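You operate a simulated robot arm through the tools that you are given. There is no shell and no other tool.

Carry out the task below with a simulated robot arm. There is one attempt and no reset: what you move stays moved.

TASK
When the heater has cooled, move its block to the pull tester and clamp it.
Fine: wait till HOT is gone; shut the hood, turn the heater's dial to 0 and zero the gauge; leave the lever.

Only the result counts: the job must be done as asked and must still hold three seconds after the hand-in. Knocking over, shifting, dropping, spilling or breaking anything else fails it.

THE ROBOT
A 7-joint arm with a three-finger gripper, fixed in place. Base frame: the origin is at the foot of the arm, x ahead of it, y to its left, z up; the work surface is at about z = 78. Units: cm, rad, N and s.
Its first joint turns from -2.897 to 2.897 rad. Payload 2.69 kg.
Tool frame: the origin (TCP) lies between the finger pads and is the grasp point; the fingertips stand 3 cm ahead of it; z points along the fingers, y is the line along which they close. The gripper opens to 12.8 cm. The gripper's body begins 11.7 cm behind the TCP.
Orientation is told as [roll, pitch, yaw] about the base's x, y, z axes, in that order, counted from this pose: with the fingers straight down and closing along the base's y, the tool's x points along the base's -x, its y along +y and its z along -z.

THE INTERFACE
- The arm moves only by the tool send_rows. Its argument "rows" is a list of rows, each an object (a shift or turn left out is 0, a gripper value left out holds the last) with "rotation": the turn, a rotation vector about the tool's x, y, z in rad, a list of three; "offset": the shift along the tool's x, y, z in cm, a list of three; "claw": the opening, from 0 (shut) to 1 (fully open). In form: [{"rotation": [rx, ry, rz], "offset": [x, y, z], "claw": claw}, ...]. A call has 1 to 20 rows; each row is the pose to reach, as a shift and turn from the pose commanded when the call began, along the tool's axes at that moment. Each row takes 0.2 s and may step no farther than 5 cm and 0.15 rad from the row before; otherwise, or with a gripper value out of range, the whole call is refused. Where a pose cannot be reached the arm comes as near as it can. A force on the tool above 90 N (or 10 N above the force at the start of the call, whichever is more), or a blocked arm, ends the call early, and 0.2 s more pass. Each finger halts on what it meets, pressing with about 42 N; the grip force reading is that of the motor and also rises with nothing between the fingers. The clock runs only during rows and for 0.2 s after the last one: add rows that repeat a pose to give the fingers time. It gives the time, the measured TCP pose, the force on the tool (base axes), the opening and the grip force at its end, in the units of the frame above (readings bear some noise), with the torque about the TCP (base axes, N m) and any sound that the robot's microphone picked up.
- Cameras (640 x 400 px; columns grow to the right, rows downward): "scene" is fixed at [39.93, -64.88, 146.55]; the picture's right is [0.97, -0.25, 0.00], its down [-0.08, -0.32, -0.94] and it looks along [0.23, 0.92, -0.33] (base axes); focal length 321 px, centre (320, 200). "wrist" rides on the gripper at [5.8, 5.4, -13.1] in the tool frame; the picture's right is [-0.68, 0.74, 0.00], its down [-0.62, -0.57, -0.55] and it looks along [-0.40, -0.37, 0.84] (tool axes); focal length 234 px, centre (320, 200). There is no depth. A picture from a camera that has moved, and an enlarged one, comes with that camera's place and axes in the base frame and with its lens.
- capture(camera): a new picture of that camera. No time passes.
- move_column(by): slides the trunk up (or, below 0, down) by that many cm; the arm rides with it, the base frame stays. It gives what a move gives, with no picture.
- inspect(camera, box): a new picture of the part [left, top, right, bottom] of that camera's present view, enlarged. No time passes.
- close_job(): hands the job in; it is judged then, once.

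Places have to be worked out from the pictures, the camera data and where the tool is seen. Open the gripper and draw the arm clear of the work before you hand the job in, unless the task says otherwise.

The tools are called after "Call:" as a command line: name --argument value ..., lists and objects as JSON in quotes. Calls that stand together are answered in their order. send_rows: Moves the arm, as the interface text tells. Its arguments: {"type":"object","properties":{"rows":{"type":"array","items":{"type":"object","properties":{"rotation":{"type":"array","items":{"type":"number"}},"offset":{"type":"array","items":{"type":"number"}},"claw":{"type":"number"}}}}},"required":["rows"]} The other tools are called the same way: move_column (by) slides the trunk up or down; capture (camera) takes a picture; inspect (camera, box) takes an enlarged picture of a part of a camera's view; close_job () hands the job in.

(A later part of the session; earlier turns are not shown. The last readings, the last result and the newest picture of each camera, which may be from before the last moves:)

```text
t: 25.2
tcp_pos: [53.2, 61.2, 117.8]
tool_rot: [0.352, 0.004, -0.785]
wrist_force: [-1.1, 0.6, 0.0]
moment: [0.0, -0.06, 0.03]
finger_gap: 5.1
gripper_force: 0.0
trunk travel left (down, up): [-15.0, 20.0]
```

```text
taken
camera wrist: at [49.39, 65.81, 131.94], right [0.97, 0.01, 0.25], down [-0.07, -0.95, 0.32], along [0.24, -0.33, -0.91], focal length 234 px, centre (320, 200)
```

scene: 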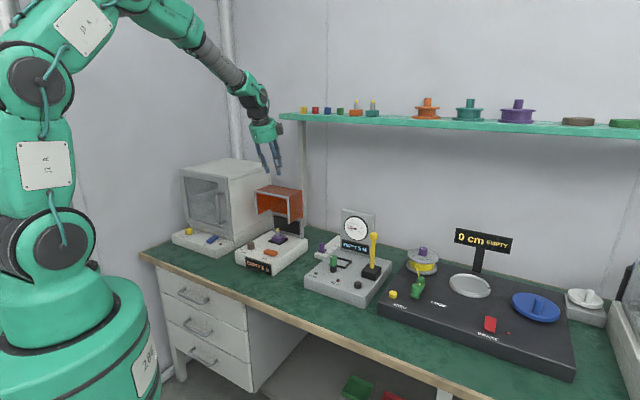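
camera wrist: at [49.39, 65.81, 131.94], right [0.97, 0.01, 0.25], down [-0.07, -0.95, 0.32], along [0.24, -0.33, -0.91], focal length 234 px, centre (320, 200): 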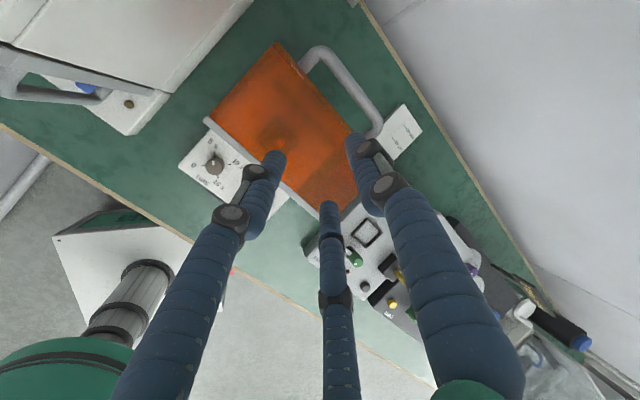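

The hood is standing open by itself. Now I'll zoom in on the block and on the tester's nest and clamp.

Call:
inspect --camera "scene" --box '[252, 220, 302, 255]'

Call:
inspect --camera "scene" --box '[315, 240, 375, 285]'

Call:
inspect --camera "wrist" --box '[290, 180, 460, 320]'

Call:
inspect --camera "scene" --box '[230, 180, 330, 280]'

```text
11.43 times, centred on (277, 238) of scene
camera zoom: at [39.93, -64.88, 146.55], right [0.97, -0.25, 0.0], down [-0.08, -0.32, -0.94], along [0.23, 0.92, -0.33], focal length 3669 px, centre (811, -229)
```

zoom: 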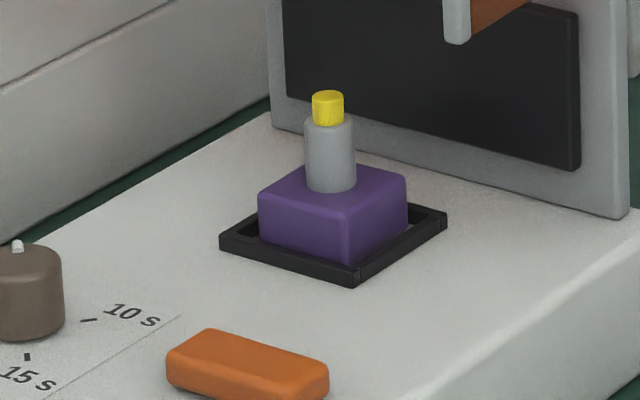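

```text
8.89 times, centred on (345, 262) of scene
camera zoom: at [39.93, -64.88, 146.55], right [0.97, -0.25, 0.0], down [-0.08, -0.32, -0.94], along [0.23, 0.92, -0.33], focal length 2854 px, centre (98, -356)
```

zoom: 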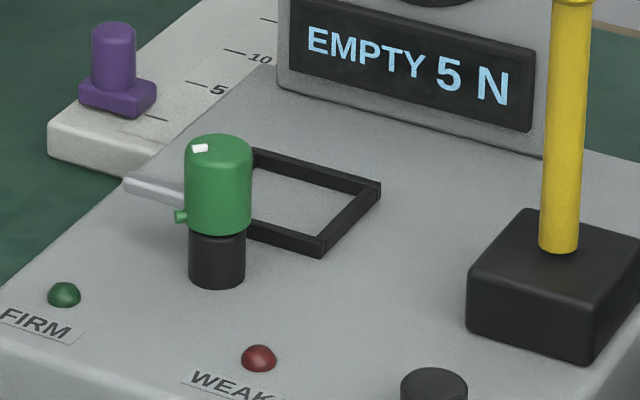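

```text
2.86 times, centred on (375, 250) of wrist
camera zoom: at [49.39, 65.81, 131.94], right [0.97, 0.01, 0.25], down [-0.07, -0.95, 0.32], along [0.24, -0.33, -0.91], focal length 669 px, centre (163, 57)
```

zoom: 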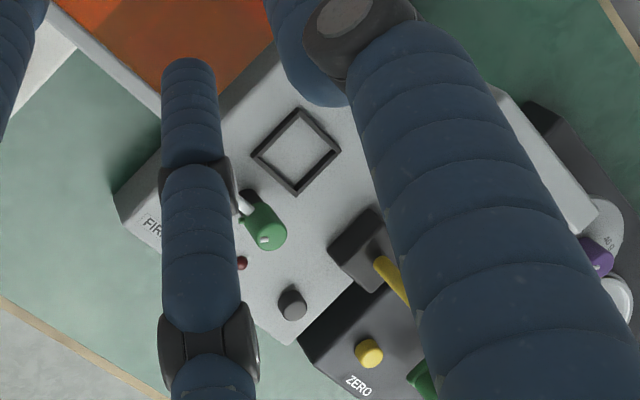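

```text
4.00 times, centred on (280, 230) of scene
camera zoom: at [39.93, -64.88, 146.55], right [0.97, -0.25, 0.0], down [-0.08, -0.32, -0.94], along [0.23, 0.92, -0.33], focal length 1284 px, centre (480, 80)
```

zoom: 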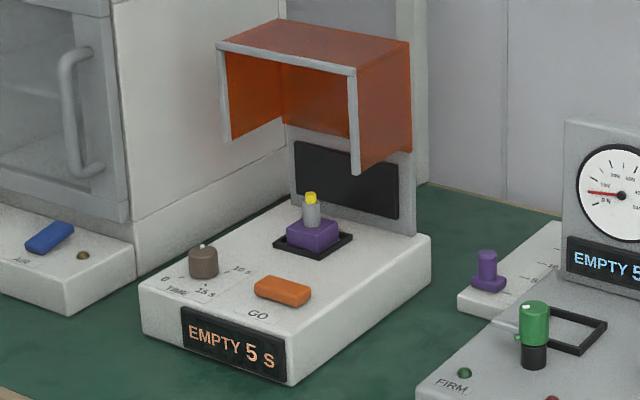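

The block is a 4 cm purple base with a grey post, centred near (53.65, 62.55), base top z≈86; the tester nest is near (74.9, 38.8). The hood at ~85–90° still roofs over the block, so I want it opened further; I'll go in front of the hood with a vertical tool and push its front rim back gently.

Call:
send_rows --rows '[{"rotation": [0.07, 0, 0], "offset": [0, -3.6, 0.2], "claw": 0.2}, {"rotation": [0.14, 0, 0], "offset": [0, -6.5, 1.2], "claw": 0.2}, {"rotation": [0.21, 0, 0], "offset": [0, -9.0, 2.6], "claw": 0.2}, {"rotation": [0.28, 0, 0], "offset": [0, -11.3, 4.0], "claw": 0.2}, {"rotation": [0.352, 0, 0], "offset": [0.1, -13.61, 5.44], "claw": 0.2}, {"rotation": [0.352, 0, 0], "offset": [0.1, -13.61, 5.44], "claw": 0.2}]'

Call:
inspect --camera "scene" --box '[210, 140, 340, 260]'

Call:
capture --camera "wrist"

```text
t: 26.6
tcp_pos: [45.25, 54.01, 107.83]
tool_rot: [-0.001, 0.005, -0.786]
wrist_force: [-0.2, 0.5, 1.0]
moment: [-0.03, -0.02, 0.0]
finger_gap: 2.55
gripper_force: 0.0
trunk travel left (down, up): [-15.0, 20.0]
```

```text
3.33 times, centred on (275, 200) of scene
camera zoom: at [39.93, -64.88, 146.55], right [0.97, -0.25, 0.0], down [-0.08, -0.32, -0.94], along [0.23, 0.92, -0.33], focal length 1070 px, centre (470, 200)
```

zoom: 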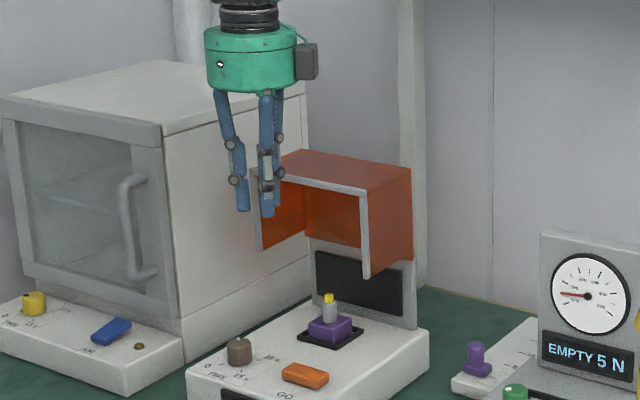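

```text
taken
camera wrist: at [45.0, 61.93, 120.91], right [1.0, 0.04, 0.0], down [0.04, -0.84, 0.55], along [0.02, -0.55, -0.84], focal length 234 px, centre (320, 200)
```

wrist: 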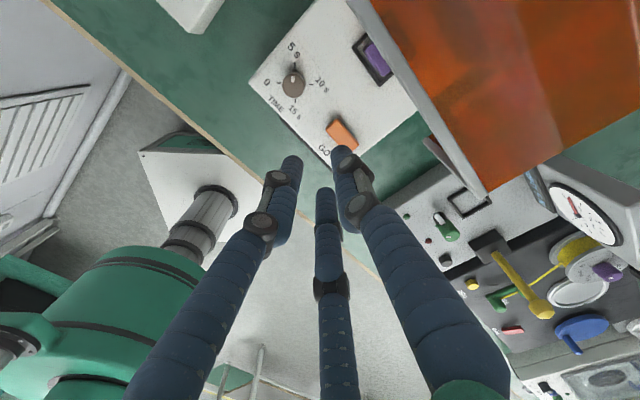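

The hood's front rim sits at n≈78.4, z≈106.4 (open about 93°). I'll approach it with the single rear finger and push forward in small steps, watching the force.

Call:
send_rows --rows '[{"offset": [0, 1.5, 0], "claw": 0.2}, {"offset": [0, 3.0, 0], "claw": 0.2}, {"offset": [0, 4.2, 0], "claw": 0.2}, {"offset": [0, 5.0, 0], "claw": 0.2}, {"offset": [0, 5.7, 0], "claw": 0.2}, {"offset": [0, 6.3, 0], "claw": 0.2}, {"offset": [0, 6.9, 0], "claw": 0.2}]'

Call:
inspect --camera "scene" --box '[210, 140, 340, 260]'

```text
t: 28.2
tcp_pos: [50.37, 58.84, 107.88]
tool_rot: [0.001, 0.004, -0.786]
wrist_force: [-0.7, -1.3, -0.3]
moment: [-0.03, -0.02, -0.02]
finger_gap: 2.83
gripper_force: 0.0
trunk travel left (down, up): [-15.0, 20.0]
```

```text
3.33 times, centred on (275, 200) of scene
camera zoom: at [39.93, -64.88, 146.55], right [0.97, -0.25, 0.0], down [-0.08, -0.32, -0.94], along [0.23, 0.92, -0.33], focal length 1070 px, centre (470, 200)
```

zoom: 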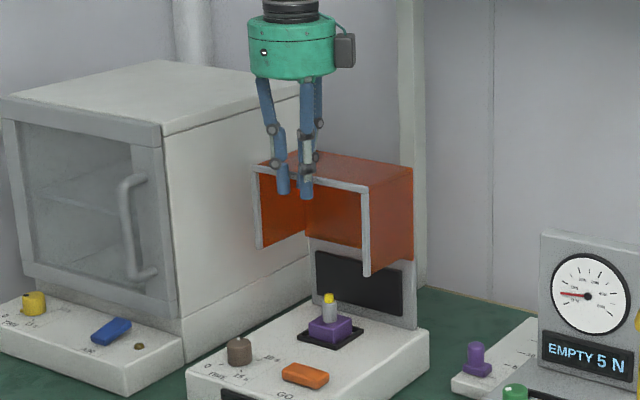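

The rim moved a little with only ~2 N. I'll continue pushing along its arc, rising slightly with it.

Call:
send_rows --rows '[{"offset": [0, 0.6, -0.42], "claw": 0.2}, {"offset": [0, 1.2, -0.8], "claw": 0.2}, {"offset": [0, 1.8, -1.15], "claw": 0.2}, {"offset": [0, 2.4, -1.47], "claw": 0.2}, {"offset": [0, 3.0, -1.75], "claw": 0.2}, {"offset": [0, 3.6, -2.0], "claw": 0.2}]'

Call:
inspect --camera "scene" --box '[210, 140, 340, 260]'

```text
t: 29.6
tcp_pos: [52.72, 61.39, 109.82]
tool_rot: [0.001, 0.005, -0.785]
wrist_force: [-1.0, -1.7, -0.8]
moment: [-0.01, 0.0, -0.03]
finger_gap: 2.96
gripper_force: 0.1
trunk travel left (down, up): [-15.0, 20.0]
```

```text
3.33 times, centred on (275, 200) of scene
camera zoom: at [39.93, -64.88, 146.55], right [0.97, -0.25, 0.0], down [-0.08, -0.32, -0.94], along [0.23, 0.92, -0.33], focal length 1070 px, centre (470, 200)
```

zoom: 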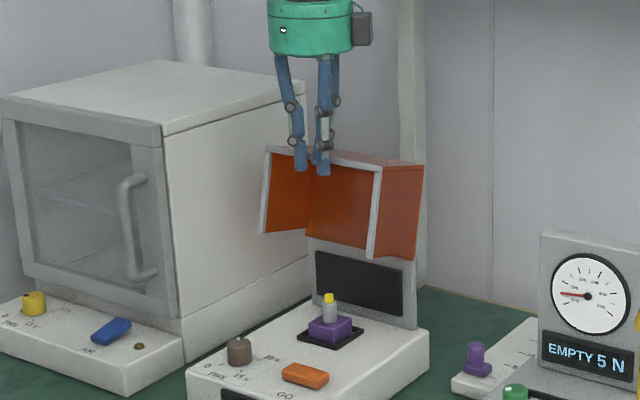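

Opening easily (now ~108°) with only 2 N. Continue pushing further in small steps.

Call:
send_rows --rows '[{"offset": [0, 0.6, -0.2], "claw": 0.2}, {"offset": [0, 1.2, -0.4], "claw": 0.2}, {"offset": [0, 1.8, -0.55], "claw": 0.2}, {"offset": [0, 2.4, -0.7], "claw": 0.2}, {"offset": [0, 3.0, -0.8], "claw": 0.2}, {"offset": [0, 3.6, -0.9], "claw": 0.2}]'

Call:
inspect --camera "scene" --box '[210, 140, 340, 260]'

```text
t: 31.0
tcp_pos: [55.34, 64.05, 110.75]
tool_rot: [0.001, 0.005, -0.785]
wrist_force: [-0.8, -2.4, 0.6]
moment: [-0.02, 0.01, 0.03]
finger_gap: 3.07
gripper_force: 0.1
trunk travel left (down, up): [-15.0, 20.0]
```

```text
3.33 times, centred on (275, 200) of scene
camera zoom: at [39.93, -64.88, 146.55], right [0.97, -0.25, 0.0], down [-0.08, -0.32, -0.94], along [0.23, 0.92, -0.33], focal length 1070 px, centre (470, 200)
```

zoom: 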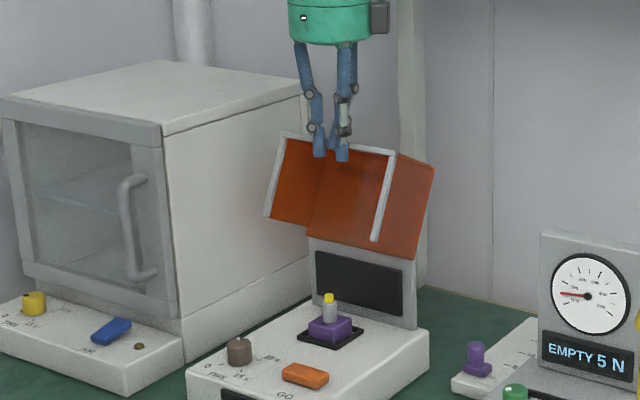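

About 122° now, still easy. I'll push ~2.4 cm more so the hood leans well back, staying clear of the shelf.

Call:
send_rows --rows '[{"offset": [0, 0.6, 0.0], "claw": 0.2}, {"offset": [0, 1.2, 0.0], "claw": 0.2}, {"offset": [0, 1.8, 0.1], "claw": 0.2}, {"offset": [0, 2.4, 0.2], "claw": 0.2}, {"offset": [0, 2.4, 0.2], "claw": 0.2}]'

Call:
capture --camera "scene"

```text
t: 32.0
tcp_pos: [55.78, 64.53, 110.15]
tool_rot: [-0.026, 0.002, -0.784]
wrist_force: [-44.7, -45.8, 15.3]
moment: [-0.45, 0.47, -0.02]
finger_gap: 2.83
gripper_force: 43.6
trunk travel left (down, up): [-15.0, 20.0]
stopped in row 4: the force on the tool passed its limit at 124 N (the readings are from after the stop); the commanded pose is now the measured one
```

```text
taken
```

scene: 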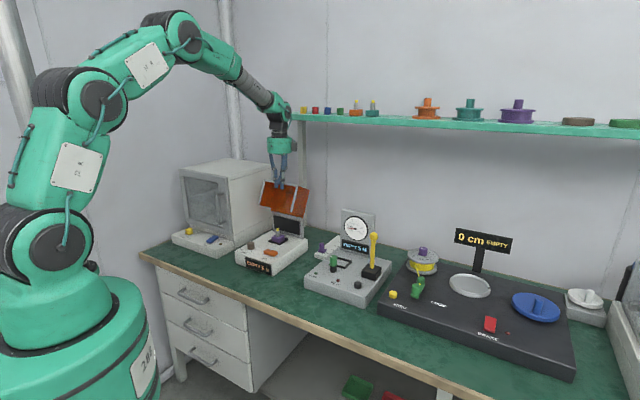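

The hood hit its stop (~124°). I'll back off right away toward the robot and check that nothing shifted and that the hood stays.

Call:
send_rows --rows '[{"offset": [0, -0.8, 0], "claw": 0.2}, {"offset": [0, -1.8, 0], "claw": 0.2}, {"offset": [0, -3.5, -0.5], "claw": 0.2}, {"offset": [0, -6.5, -1.5], "claw": 0.3}, {"offset": [0, -10, -2.5], "claw": 0.3}, {"offset": [0, -10, -2.5], "claw": 0.3}]'

Call:
inspect --camera "scene" --box '[210, 140, 340, 260]'

Call:
inspect --camera "scene" --box '[230, 235, 310, 285]'

Call:
capture --camera "wrist"

```text
t: 33.4
tcp_pos: [49.23, 58.16, 112.72]
tool_rot: [-0.018, 0.0, -0.784]
wrist_force: [0.4, -0.7, 0.3]
moment: [0.05, -0.04, 0.0]
finger_gap: 3.85
gripper_force: 0.1
trunk travel left (down, up): [-15.0, 20.0]
```

```text
3.33 times, centred on (275, 200) of scene
camera zoom: at [39.93, -64.88, 146.55], right [0.97, -0.25, 0.0], down [-0.08, -0.32, -0.94], along [0.23, 0.92, -0.33], focal length 1070 px, centre (470, 200)
```

zoom: 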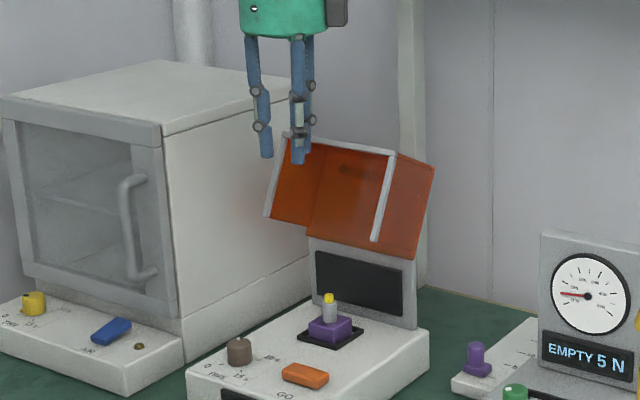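

```text
8.00 times, centred on (270, 260) of scene
camera zoom: at [39.93, -64.88, 146.55], right [0.97, -0.25, 0.0], down [-0.08, -0.32, -0.94], along [0.23, 0.92, -0.33], focal length 2568 px, centre (720, -280)
```

zoom: 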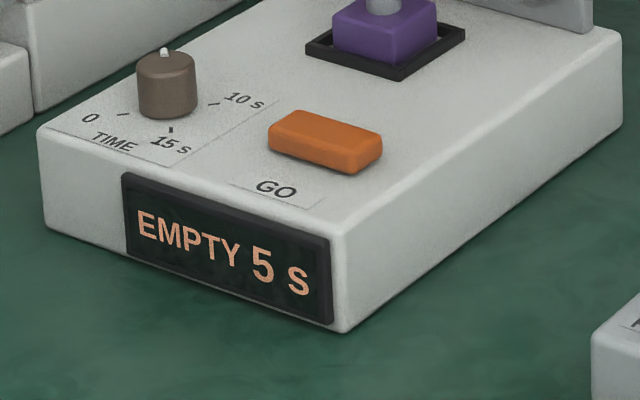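

```text
taken
camera wrist: at [49.09, 66.25, 125.76], right [1.0, 0.04, -0.02], down [0.04, -0.83, 0.56], along [0.01, -0.56, -0.83], focal length 234 px, centre (320, 200)
```

wrist: 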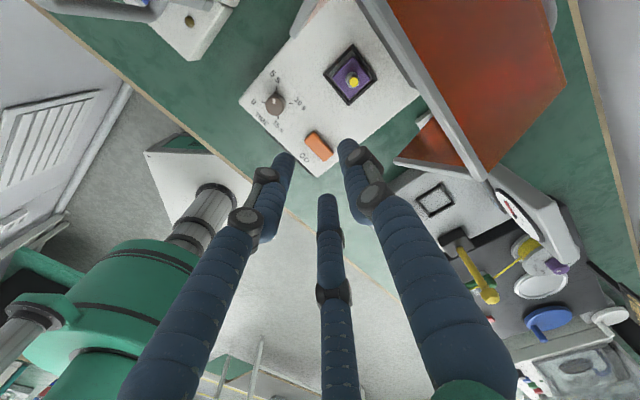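

Heater base hasn't shifted and the hood rests open at ~124°. The block is now visible from above; I'll zoom in on it to fix its position.

Call:
inspect --camera "wrist" --box '[310, 35, 400, 115]'

Call:
inspect --camera "wrist" --box '[385, 160, 475, 240]'

Call:
inspect --camera "scene" --box '[252, 220, 302, 255]'

```text
5.00 times, centred on (355, 75) of wrist
camera zoom: at [49.09, 66.25, 125.76], right [1.0, 0.04, -0.02], down [0.04, -0.83, 0.56], along [0.01, -0.56, -0.83], focal length 1171 px, centre (145, 825)
```

zoom: 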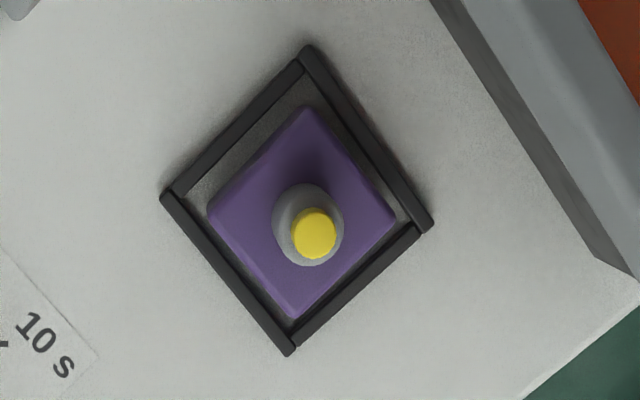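

```text
5.00 times, centred on (430, 200) of wrist
camera zoom: at [49.09, 66.25, 125.76], right [1.0, 0.04, -0.02], down [0.04, -0.83, 0.56], along [0.01, -0.56, -0.83], focal length 1171 px, centre (-230, 200)
```

zoom: 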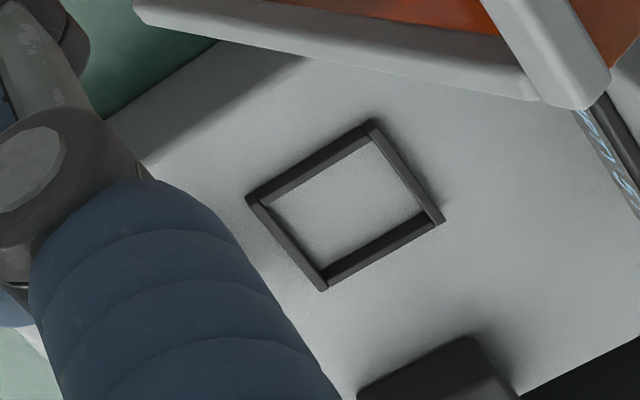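

```text
11.43 times, centred on (277, 238) of scene
camera zoom: at [39.93, -64.88, 146.55], right [0.97, -0.25, 0.0], down [-0.08, -0.32, -0.94], along [0.23, 0.92, -0.33], focal length 3669 px, centre (811, -229)
```

zoom: 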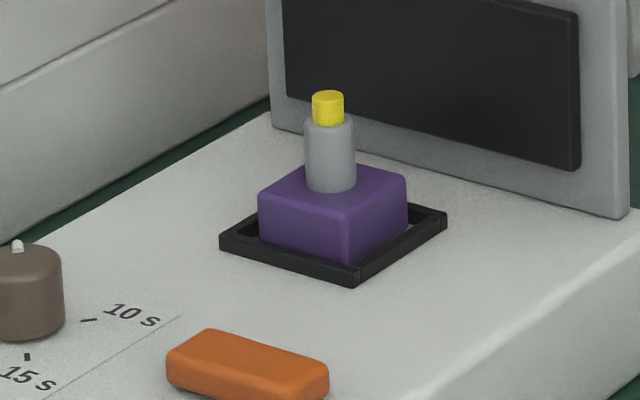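

Both views place the block's post near (53.5, 62.3). I'll lower the tool in front of the hood opening with a small 0.16 rad lean (hand toward the robot, to clear the hood's rim) and re-check the block from close up.

Call:
send_rows --rows '[{"rotation": [-0.045, 0, 0], "offset": [0, -0.4, 4.6], "claw": 0.4}, {"rotation": [-0.089, 0, 0], "offset": [0, -0.8, 9.1], "claw": 0.4}, {"rotation": [-0.134, 0, 0], "offset": [0, -1.2, 13.7], "claw": 0.4}, {"rotation": [-0.178, 0, 0], "offset": [0, -1.57, 18.2], "claw": 0.4}, {"rotation": [-0.178, 0, 0], "offset": [0, -1.57, 18.2], "claw": 0.4}]'

Call:
capture --camera "wrist"

Call:
inspect --camera "scene" --box '[210, 150, 330, 270]'

```text
t: 34.6
tcp_pos: [47.7, 56.69, 94.37]
tool_rot: [0.156, 0.0, -0.786]
wrist_force: [0.9, -0.7, -0.6]
moment: [0.0, 0.01, 0.0]
finger_gap: 5.13
gripper_force: 0.2
trunk travel left (down, up): [-15.0, 20.0]
```

```text
taken
camera wrist: at [45.9, 63.2, 108.18], right [0.99, 0.04, 0.11], down [-0.02, -0.89, 0.45], along [0.12, -0.45, -0.88], focal length 234 px, centre (320, 200)
```

wrist: 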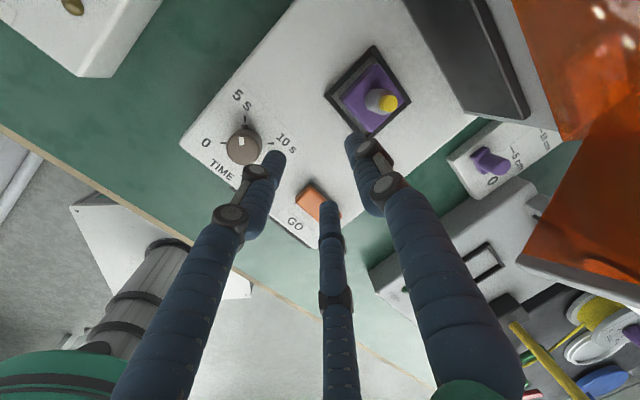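

```text
3.33 times, centred on (270, 210) of scene
camera zoom: at [39.93, -64.88, 146.55], right [0.97, -0.25, 0.0], down [-0.08, -0.32, -0.94], along [0.23, 0.92, -0.33], focal length 1070 px, centre (487, 167)
```

zoom: 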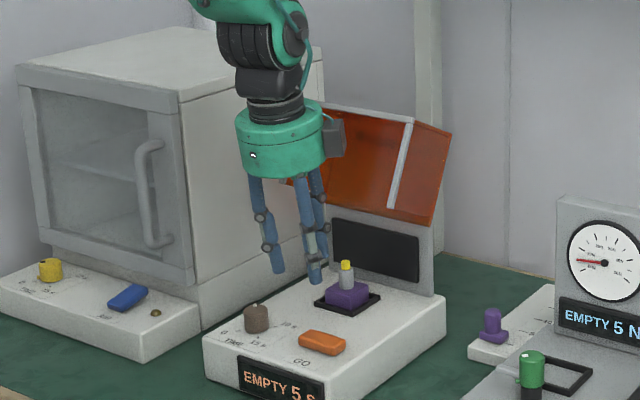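

Block's post axis is at about n=81.9, e=−6.2 (≈(53.5, 62.2)). I'll slide in over it at a height that clears the yellow tip, then check before descending.

Call:
send_rows --rows '[{"offset": [-0.05, 2.57, 0.4], "claw": 0.4}, {"offset": [-0.1, 5.14, 0.81], "claw": 0.4}, {"offset": [-0.15, 7.71, 1.21], "claw": 0.4}, {"offset": [-0.15, 7.71, 1.21], "claw": 0.4}]'

Call:
capture --camera "wrist"

Call:
inspect --camera "scene" --box '[220, 170, 320, 260]'

```text
t: 35.4
tcp_pos: [52.01, 60.68, 94.64]
tool_rot: [0.142, -0.002, -0.775]
wrist_force: [-45.4, -56.4, 33.9]
moment: [10.35, -6.28, 3.55]
finger_gap: 5.13
gripper_force: 0.0
trunk travel left (down, up): [-15.0, 20.0]
stopped in row 4: the force on the tool passed its limit at 129 N (the readings are from after the stop); the commanded pose is now the measured one
```

```text
taken
camera wrist: at [50.18, 67.21, 108.28], right [0.99, 0.05, 0.11], down [-0.01, -0.89, 0.46], along [0.12, -0.46, -0.88], focal length 234 px, centre (320, 200)
```

wrist: 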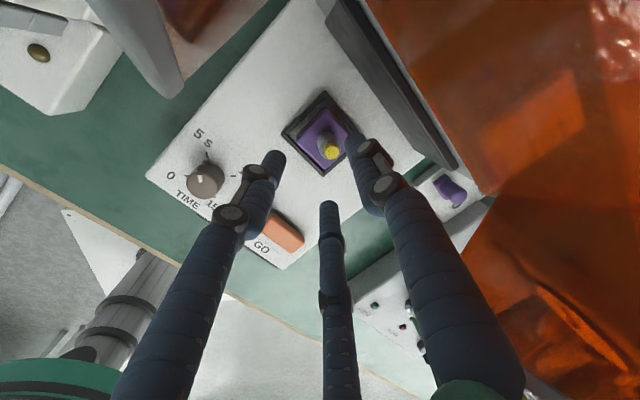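

```text
4.44 times, centred on (270, 215) of scene
camera zoom: at [39.93, -64.88, 146.55], right [0.97, -0.25, 0.0], down [-0.08, -0.32, -0.94], along [0.23, 0.92, -0.33], focal length 1427 px, centre (542, 133)
```

zoom: 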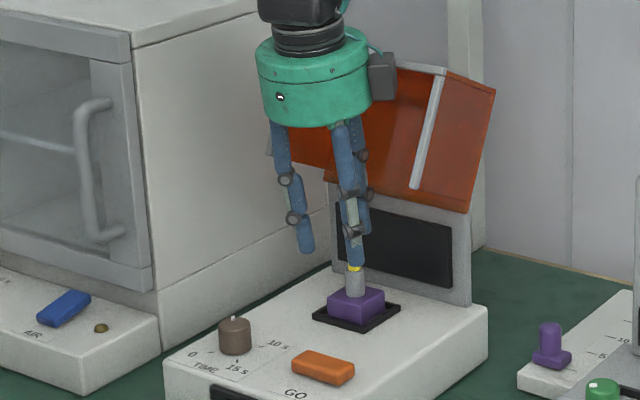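

The hand hit something: the contact point works out at ~16 cm above the TCP on the left/rear – the wrist camera housing against the hood's rim. I'll back straight out toward the robot and up.

Call:
send_rows --rows '[{"offset": [0, -1.5, -0.2], "claw": 0.4}, {"offset": [0, -4.0, -0.6], "claw": 0.4}, {"offset": [0, -7.5, -2.0], "claw": 0.4}, {"offset": [0, -10.0, -5.0], "claw": 0.4}, {"offset": [0, -12.0, -9.0], "claw": 0.4}, {"offset": [0, -12.0, -9.0], "claw": 0.4}]'

Call:
inspect --camera "scene" --box '[200, 140, 340, 290]'

Call:
capture --camera "wrist"

```text
t: 36.8
tcp_pos: [42.88, 52.06, 101.17]
tool_rot: [0.14, -0.003, -0.779]
wrist_force: [0.3, -0.4, 0.9]
moment: [0.06, -0.03, -0.01]
finger_gap: 5.13
gripper_force: 0.1
trunk travel left (down, up): [-15.0, 20.0]
```

```text
2.67 times, centred on (270, 215) of scene
camera zoom: at [39.93, -64.88, 146.55], right [0.97, -0.25, 0.0], down [-0.08, -0.32, -0.94], along [0.23, 0.92, -0.33], focal length 856 px, centre (453, 160)
```

zoom: 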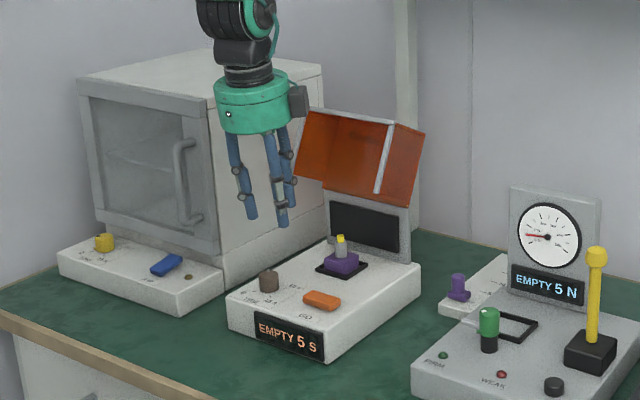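

```text
taken
camera wrist: at [41.21, 58.57, 114.92], right [0.99, 0.04, 0.1], down [-0.01, -0.89, 0.46], along [0.11, -0.46, -0.88], focal length 234 px, centre (320, 200)
```

wrist: 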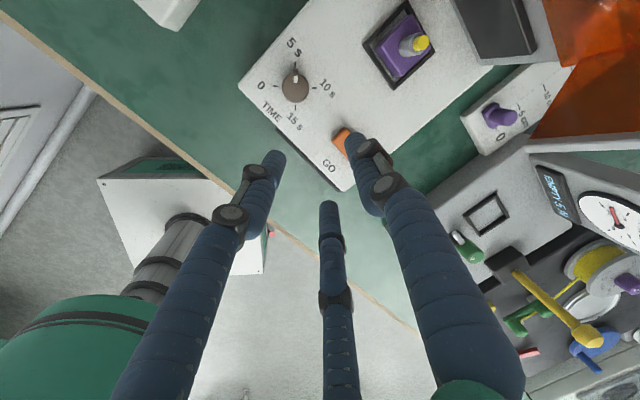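

The hood and heater are unaffected. I'll spin the tool about its own axis (keeping its lean) so the camera side faces the robot instead of the hood; first a quarter turn.

Call:
send_rows --rows '[{"rotation": [0, 0, -0.143], "offset": [0, 0, -1]}, {"rotation": [0, 0, -0.286], "offset": [0, 0, -2]}, {"rotation": [0, 0, -0.428], "offset": [0, 0, -3]}, {"rotation": [0, 0, -0.571], "offset": [0, 0, -4]}, {"rotation": [0, 0, -0.714], "offset": [0, 0, -5]}, {"rotation": [0, 0, -0.857], "offset": [0, 0, -5]}, {"rotation": [0, 0, -1.0], "offset": [0, 0, -5]}, {"rotation": [0, 0, -1.142], "offset": [0, 0, -5]}, {"rotation": [0, 0, -1.285], "offset": [0, 0, -5]}, {"rotation": [0, 0, -1.428], "offset": [0, 0, -5]}, {"rotation": [0, 0, -1.571], "offset": [0, 0, -5]}, {"rotation": [0, 0, -1.571], "offset": [0, 0, -5]}]'

Call:
capture --camera "scene"

Call:
capture --camera "wrist"

```text
t: 39.4
tcp_pos: [42.89, 51.37, 106.35]
tool_rot: [-0.003, -0.141, 0.794]
wrist_force: [0.8, -0.3, 0.2]
moment: [-0.01, 0.01, -0.02]
finger_gap: 5.12
gripper_force: 0.2
trunk travel left (down, up): [-15.0, 20.0]
```

```text
taken
```

scene: 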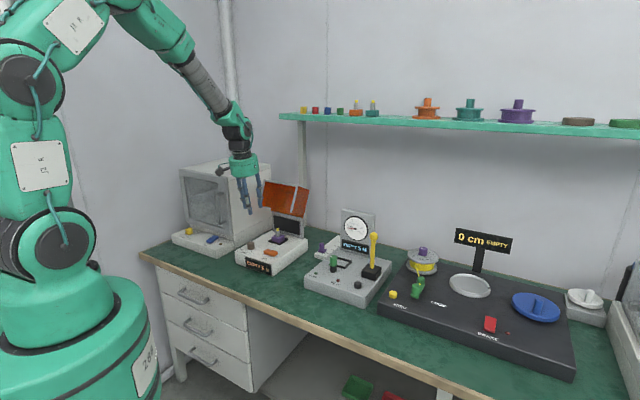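

```text
taken
camera wrist: at [33.64, 49.78, 118.23], right [-0.06, 0.99, 0.09], down [0.78, -0.02, 0.63], along [0.63, 0.11, -0.77], focal length 234 px, centre (320, 200)
```

wrist: 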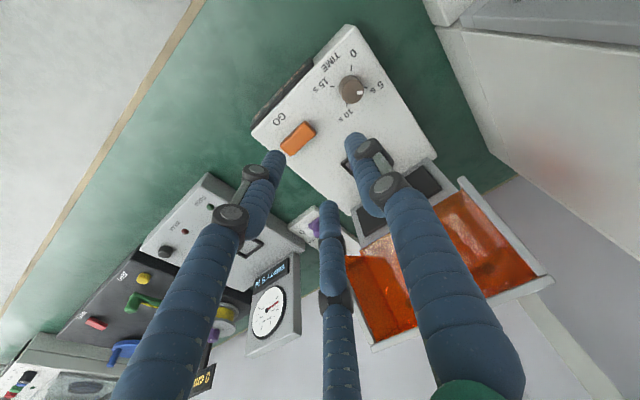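

The quarter turn worked. I'll zoom on the hand to see where its attachments now sit.

Call:
inspect --camera "scene" --box '[190, 90, 310, 220]'

```text
3.08 times, centred on (250, 155) of scene
camera zoom: at [39.93, -64.88, 146.55], right [0.97, -0.25, 0.0], down [-0.08, -0.32, -0.94], along [0.23, 0.92, -0.33], focal length 988 px, centre (535, 338)
```

zoom: 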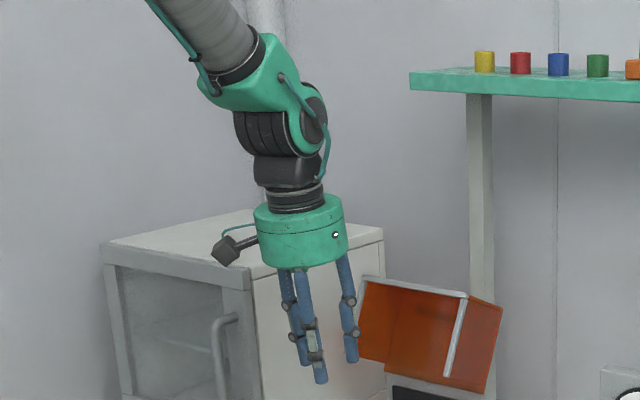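

The camera box hangs on a stalk on one side, and a second box sits on another side of the palm. Turning to yaw ≈2.54 keeps both off the hood side; I'll continue the spin.

Call:
send_rows --rows '[{"rotation": [0, 0, -0.146]}, {"rotation": [0, 0, -0.292]}, {"rotation": [0, 0, -0.438]}, {"rotation": [0, 0, -0.583]}, {"rotation": [0, 0, -0.729]}, {"rotation": [0, 0, -0.875]}, {"rotation": [0, 0, -1.021]}, {"rotation": [0, 0, -1.167]}, {"rotation": [0, 0, -1.313]}, {"rotation": [0, 0, -1.458]}, {"rotation": [0, 0, -1.604]}, {"rotation": [0, 0, -1.75]}, {"rotation": [0, 0, -1.75]}]'

Call:
inspect --camera "scene" --box '[190, 90, 310, 220]'

Call:
capture --camera "wrist"

```text
t: 42.2
tcp_pos: [42.66, 51.55, 105.98]
tool_rot: [-0.136, 0.026, 2.543]
wrist_force: [-0.9, 0.3, -0.3]
moment: [-0.03, 0.03, -0.01]
finger_gap: 5.13
gripper_force: 0.0
trunk travel left (down, up): [-15.0, 20.0]
```

```text
3.08 times, centred on (250, 155) of scene
camera zoom: at [39.93, -64.88, 146.55], right [0.97, -0.25, 0.0], down [-0.08, -0.32, -0.94], along [0.23, 0.92, -0.33], focal length 988 px, centre (535, 338)
```

zoom: 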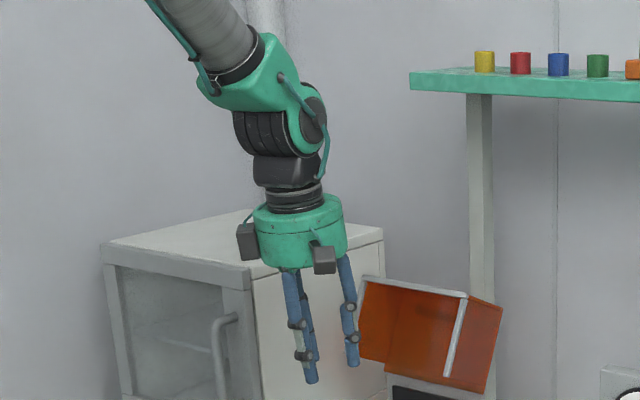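

```text
taken
camera wrist: at [43.29, 42.46, 118.48], right [-0.97, -0.22, -0.12], down [-0.25, 0.76, 0.6], along [-0.04, 0.61, -0.79], focal length 234 px, centre (320, 200)
```

wrist: 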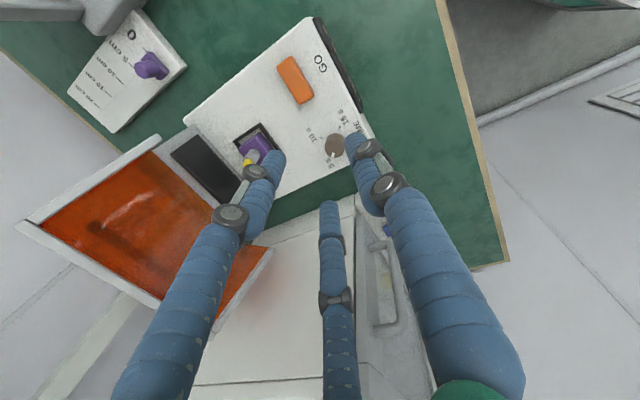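

Both attachments now face the robot side. I'll descend in front of the hood opening to z≈94 again and re-measure the block's post.

Call:
send_rows --rows '[{"offset": [0.25, -1.14, 3.19], "claw": 0.4}, {"offset": [0.49, -2.29, 6.39], "claw": 0.4}, {"offset": [0.74, -3.43, 9.58], "claw": 0.4}, {"offset": [0.98, -4.58, 12.77], "claw": 0.4}, {"offset": [0.98, -4.58, 12.77], "claw": 0.4}]'

Call:
capture --camera "wrist"

Call:
inspect --camera "scene" --box '[210, 150, 330, 270]'

```text
t: 43.4
tcp_pos: [47.52, 56.17, 94.23]
tool_rot: [-0.136, 0.026, 2.54]
wrist_force: [0.5, -0.2, -0.9]
moment: [0.0, 0.05, -0.01]
finger_gap: 5.09
gripper_force: 0.1
trunk travel left (down, up): [-15.0, 20.0]
```

```text
taken
camera wrist: at [48.04, 47.03, 106.63], right [-0.97, -0.22, -0.12], down [-0.25, 0.76, 0.6], along [-0.04, 0.61, -0.79], focal length 234 px, centre (320, 200)
```

wrist: 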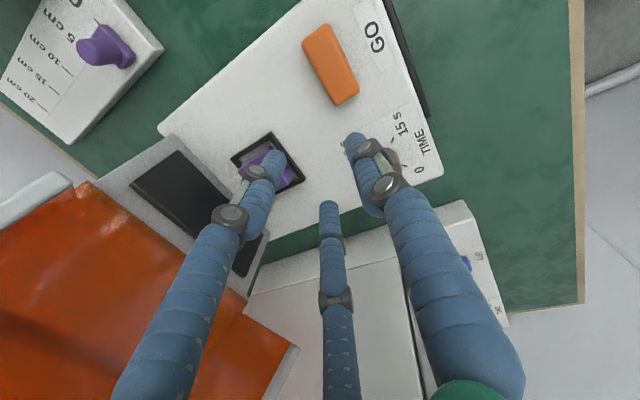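

```text
3.33 times, centred on (270, 210) of scene
camera zoom: at [39.93, -64.88, 146.55], right [0.97, -0.25, 0.0], down [-0.08, -0.32, -0.94], along [0.23, 0.92, -0.33], focal length 1070 px, centre (487, 167)
```

zoom: 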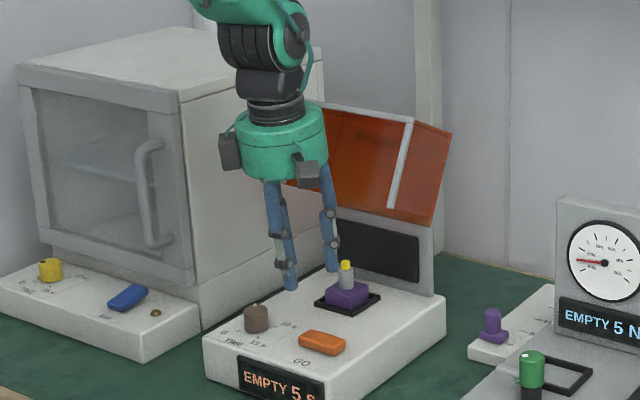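

The nest corners from this view put the centre near (53.5, 62.0), consistent with earlier within a few mm. I'll slide over the post with slow steps.

Call:
send_rows --rows '[{"offset": [0.3, -1.6, 0.35], "claw": 0.4}, {"offset": [0.61, -3.19, 0.69], "claw": 0.4}, {"offset": [0.91, -4.78, 1.04], "claw": 0.4}, {"offset": [1.22, -6.38, 1.39], "claw": 0.4}, {"offset": [1.52, -7.97, 1.74], "claw": 0.4}, {"offset": [1.52, -7.97, 1.74], "claw": 0.4}]'

Call:
capture --camera "wrist"

Call:
inspect --camera "scene" --box '[220, 170, 320, 260]'

```text
t: 44.8
tcp_pos: [53.15, 61.73, 93.76]
tool_rot: [-0.137, 0.027, 2.542]
wrist_force: [-0.2, -0.2, 0.0]
moment: [-0.03, 0.01, -0.02]
finger_gap: 5.15
gripper_force: 0.1
trunk travel left (down, up): [-15.0, 20.0]
```

```text
taken
camera wrist: at [53.83, 52.76, 106.0], right [-0.97, -0.22, -0.12], down [-0.25, 0.76, 0.6], along [-0.04, 0.61, -0.79], focal length 234 px, centre (320, 200)
```

wrist: 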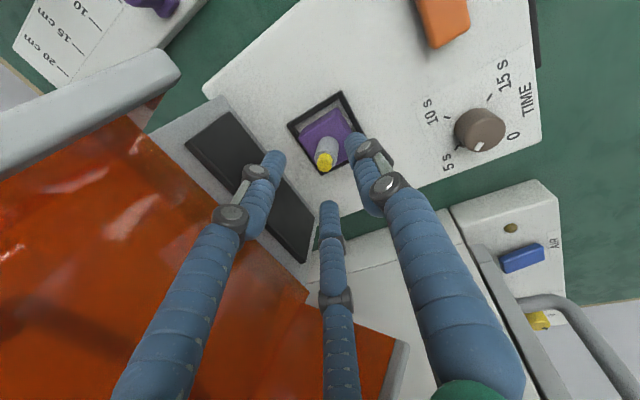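

```text
4.44 times, centred on (270, 215) of scene
camera zoom: at [39.93, -64.88, 146.55], right [0.97, -0.25, 0.0], down [-0.08, -0.32, -0.94], along [0.23, 0.92, -0.33], focal length 1427 px, centre (542, 133)
```

zoom: 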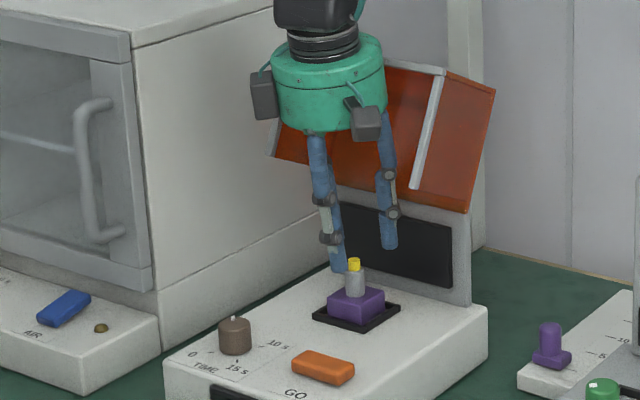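

The tool axis is over the post (fingertips straddle it in both views) with no contact force. I'll descend vertically about 3.8 cm.

Call:
send_rows --rows '[{"offset": [-0.03, 0.13, 0.93], "claw": 0.4}, {"offset": [-0.05, 0.26, 1.86], "claw": 0.4}, {"offset": [-0.07, 0.38, 2.8], "claw": 0.4}, {"offset": [-0.1, 0.51, 3.72], "claw": 0.4}, {"offset": [-0.1, 0.51, 3.72], "claw": 0.4}]'

Call:
capture --camera "wrist"

Call:
inspect --camera "scene" --box '[245, 205, 305, 255]'

```text
t: 46.0
tcp_pos: [53.12, 61.86, 89.86]
tool_rot: [-0.137, 0.027, 2.541]
wrist_force: [-0.9, 0.9, 0.3]
moment: [0.01, 0.01, 0.04]
finger_gap: 5.13
gripper_force: 0.0
trunk travel left (down, up): [-15.0, 20.0]
```

```text
taken
camera wrist: at [53.74, 52.91, 102.14], right [-0.97, -0.22, -0.12], down [-0.25, 0.76, 0.6], along [-0.04, 0.61, -0.79], focal length 234 px, centre (320, 200)
```

wrist: 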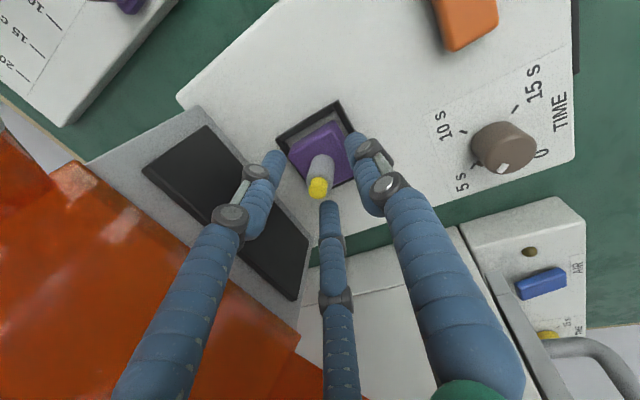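

```text
8.00 times, centred on (275, 230) of scene
camera zoom: at [39.93, -64.88, 146.55], right [0.97, -0.25, 0.0], down [-0.08, -0.32, -0.94], along [0.23, 0.92, -0.33], focal length 2568 px, centre (680, -40)
```

zoom: 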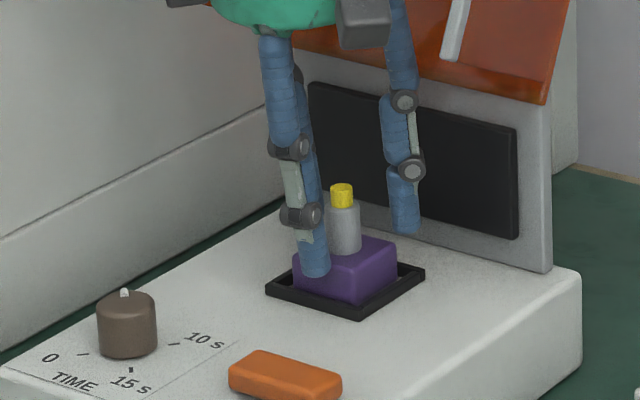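

The post is centred within ~3 mm among the three fingers, tips just above the purple base. Closing gently.

Call:
send_rows --rows '[{"claw": 0.3}, {"claw": 0.2}, {"claw": 0.12}, {"claw": 0.05}, {"claw": 0.0}, {"claw": 0.0}]'

Call:
capture --camera "wrist"

Call:
inspect --camera "scene" --box '[245, 205, 305, 255]'

```text
t: 47.4
tcp_pos: [53.22, 61.8, 89.88]
tool_rot: [-0.138, 0.027, 2.541]
wrist_force: [-0.5, 0.0, 1.0]
moment: [-0.09, -0.02, -0.01]
finger_gap: 1.88
gripper_force: 42.1
trunk travel left (down, up): [-15.0, 20.0]
```

```text
taken
camera wrist: at [53.73, 52.89, 102.17], right [-0.97, -0.22, -0.12], down [-0.25, 0.76, 0.6], along [-0.04, 0.61, -0.79], focal length 234 px, centre (320, 200)
```

wrist: 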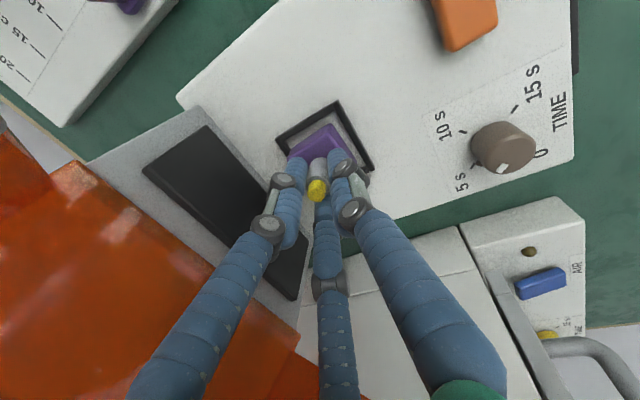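

```text
8.00 times, centred on (275, 230) of scene
camera zoom: at [39.93, -64.88, 146.55], right [0.97, -0.25, 0.0], down [-0.08, -0.32, -0.94], along [0.23, 0.92, -0.33], focal length 2568 px, centre (680, -40)
```

zoom: 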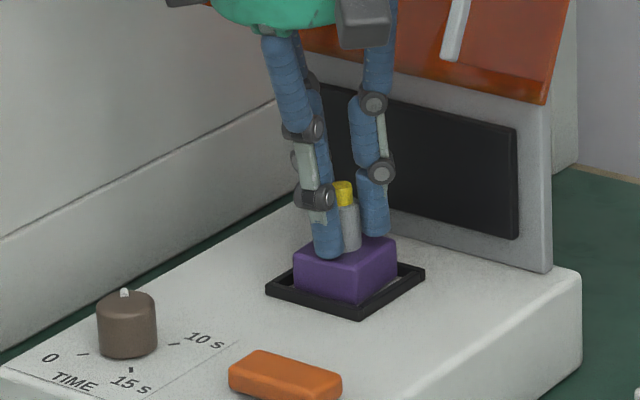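

Gripped: gap 1.88 cm matches the post. I'll lift 2.5 cm straight up and check how the block hangs.

Call:
send_rows --rows '[{"offset": [0.01, -0.07, -0.5], "claw": 0}, {"offset": [0.03, -0.14, -1.0], "claw": 0}, {"offset": [0.04, -0.2, -1.5], "claw": 0}, {"offset": [0.05, -0.27, -2.0], "claw": 0}, {"offset": [0.07, -0.34, -2.5], "claw": 0}, {"offset": [0.07, -0.34, -2.5], "claw": 0}]'

Call:
inspect --camera "scene" --box '[245, 200, 305, 250]'

Call:
capture --camera "wrist"

```text
t: 48.8
tcp_pos: [53.34, 61.6, 92.28]
tool_rot: [-0.137, 0.026, 2.543]
wrist_force: [0.1, 0.8, -0.9]
moment: [0.0, 0.01, 0.0]
finger_gap: 1.89
gripper_force: 42.0
trunk travel left (down, up): [-15.0, 20.0]
```

```text
8.00 times, centred on (275, 225) of scene
camera zoom: at [39.93, -64.88, 146.55], right [0.97, -0.25, 0.0], down [-0.08, -0.32, -0.94], along [0.23, 0.92, -0.33], focal length 2568 px, centre (680, 0)
```

zoom: 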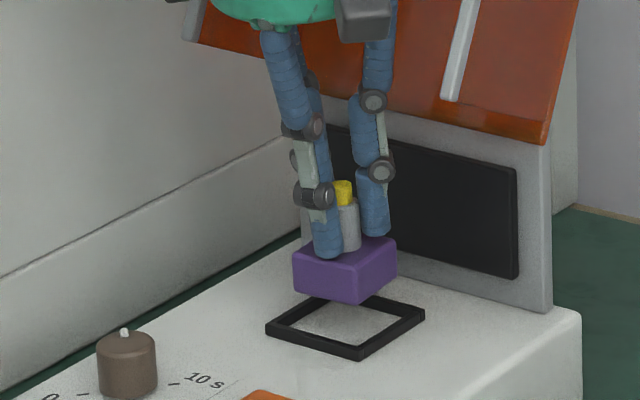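

```text
taken
camera wrist: at [53.79, 52.71, 104.62], right [-0.97, -0.22, -0.12], down [-0.25, 0.76, 0.6], along [-0.04, 0.61, -0.79], focal length 234 px, centre (320, 200)
```

wrist: 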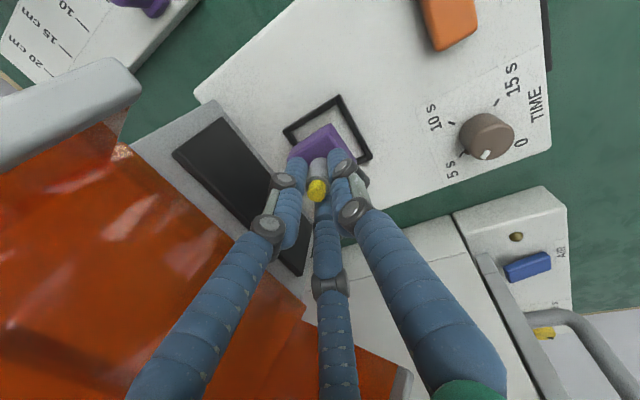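

The block lifted cleanly and stays upright (it kept its world orientation), so I'll keep this tool orientation until placing. Now back out from under the hood and up.

Call:
send_rows --rows '[{"offset": [0.03, -0.16, -1.19], "claw": 0}, {"offset": [0.05, -0.27, -1.98], "claw": 0}, {"offset": [-0.5, 2.61, -2.69], "claw": 0}, {"offset": [-1.13, 5.92, -3.87], "claw": 0}, {"offset": [-1.73, 9.05, -6.33], "claw": 0}, {"offset": [-2.2, 11.49, -10.21], "claw": 0}, {"offset": [-2.28, 11.92, -14.31], "claw": 0}, {"offset": [-2.28, 11.92, -14.31], "claw": 0}]'

Call:
capture --camera "scene"

Call:
capture --camera "wrist"

```text
t: 50.6
tcp_pos: [43.15, 51.96, 104.9]
tool_rot: [-0.137, 0.027, 2.54]
wrist_force: [0.3, -1.0, -0.5]
moment: [0.06, -0.04, -0.03]
finger_gap: 1.87
gripper_force: 41.9
trunk travel left (down, up): [-15.0, 20.0]
```

```text
taken
```

scene: 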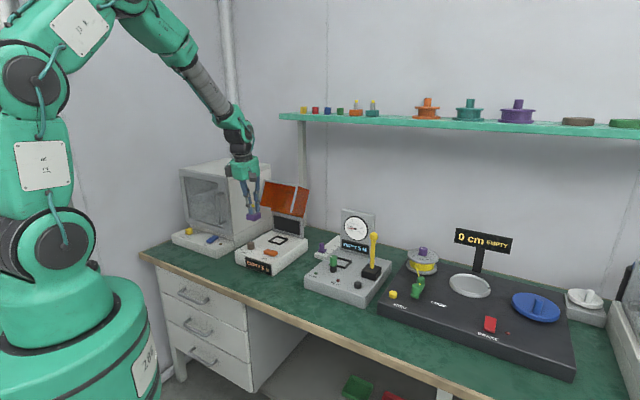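

```text
taken
camera wrist: at [43.72, 43.03, 117.35], right [-0.97, -0.22, -0.12], down [-0.25, 0.76, 0.6], along [-0.04, 0.61, -0.79], focal length 234 px, centre (320, 200)
```

wrist: 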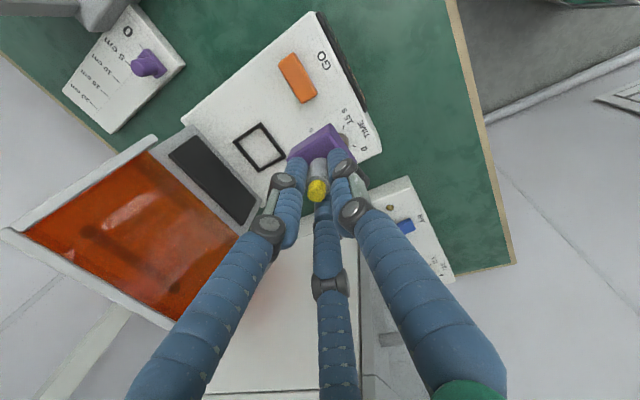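

Block is clear of the heater. I'll carry it along the bench to in front of the tester at the same height and orientation.

Call:
send_rows --rows '[{"offset": [3.87, 0.74, 0], "claw": 0}, {"offset": [7.74, 1.48, 0], "claw": 0}, {"offset": [11.6, 2.22, 0], "claw": 0}, {"offset": [15.47, 2.96, 0], "claw": 0}, {"offset": [19.34, 3.69, 0], "claw": 0}, {"offset": [23.2, 4.43, 0], "claw": 0}, {"offset": [27.07, 5.17, 0], "claw": 0}, {"offset": [30.94, 5.91, 0], "claw": 0}, {"offset": [30.94, 5.91, 0], "claw": 0}]'

Call:
capture --camera "wrist"

Call:
capture --camera "scene"

```text
t: 52.6
tcp_pos: [65.66, 29.27, 104.56]
tool_rot: [-0.138, 0.025, 2.54]
wrist_force: [-0.2, -0.1, -2.0]
moment: [0.03, 0.06, -0.05]
finger_gap: 1.87
gripper_force: 42.3
trunk travel left (down, up): [-15.0, 20.0]
```

```text
taken
camera wrist: at [66.13, 20.37, 116.93], right [-0.97, -0.22, -0.12], down [-0.25, 0.76, 0.6], along [-0.04, 0.61, -0.79], focal length 234 px, centre (320, 200)
```

wrist: 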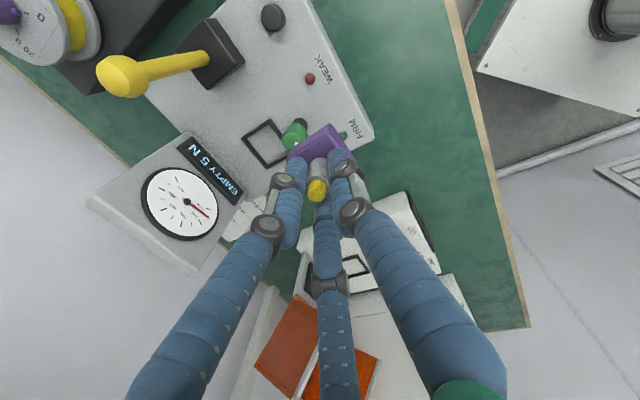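

```text
taken
```

scene: 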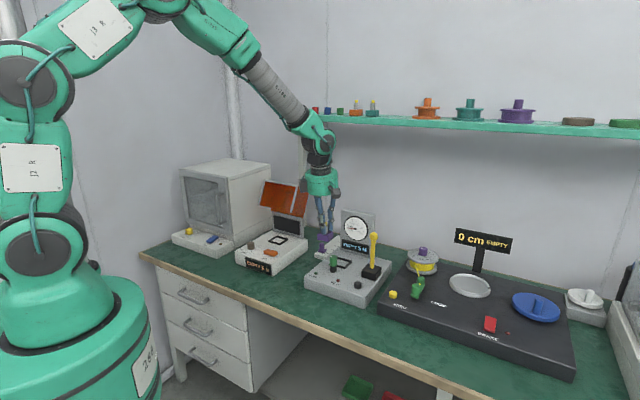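

I'll zoom on the nest and clamp from here.

Call:
inspect --camera "wrist" --box '[230, 90, 350, 180]'

Call:
inspect --camera "wrist" --box '[90, 0, 390, 190]'

```text
4.44 times, centred on (290, 135) of wrist
camera zoom: at [66.13, 20.37, 116.93], right [-0.97, -0.22, -0.12], down [-0.25, 0.76, 0.6], along [-0.04, 0.61, -0.79], focal length 1041 px, centre (453, 489)
```

zoom: 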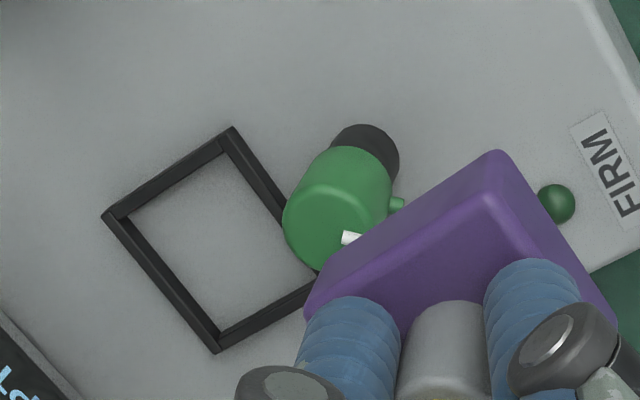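

```text
2.11 times, centred on (240, 95) of wrist
camera zoom: at [66.13, 20.37, 116.93], right [-0.97, -0.22, -0.12], down [-0.25, 0.76, 0.6], along [-0.04, 0.61, -0.79], focal length 493 px, centre (488, 421)
```

zoom: 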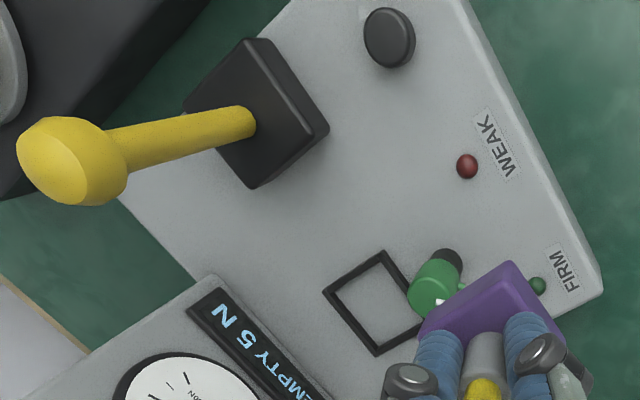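

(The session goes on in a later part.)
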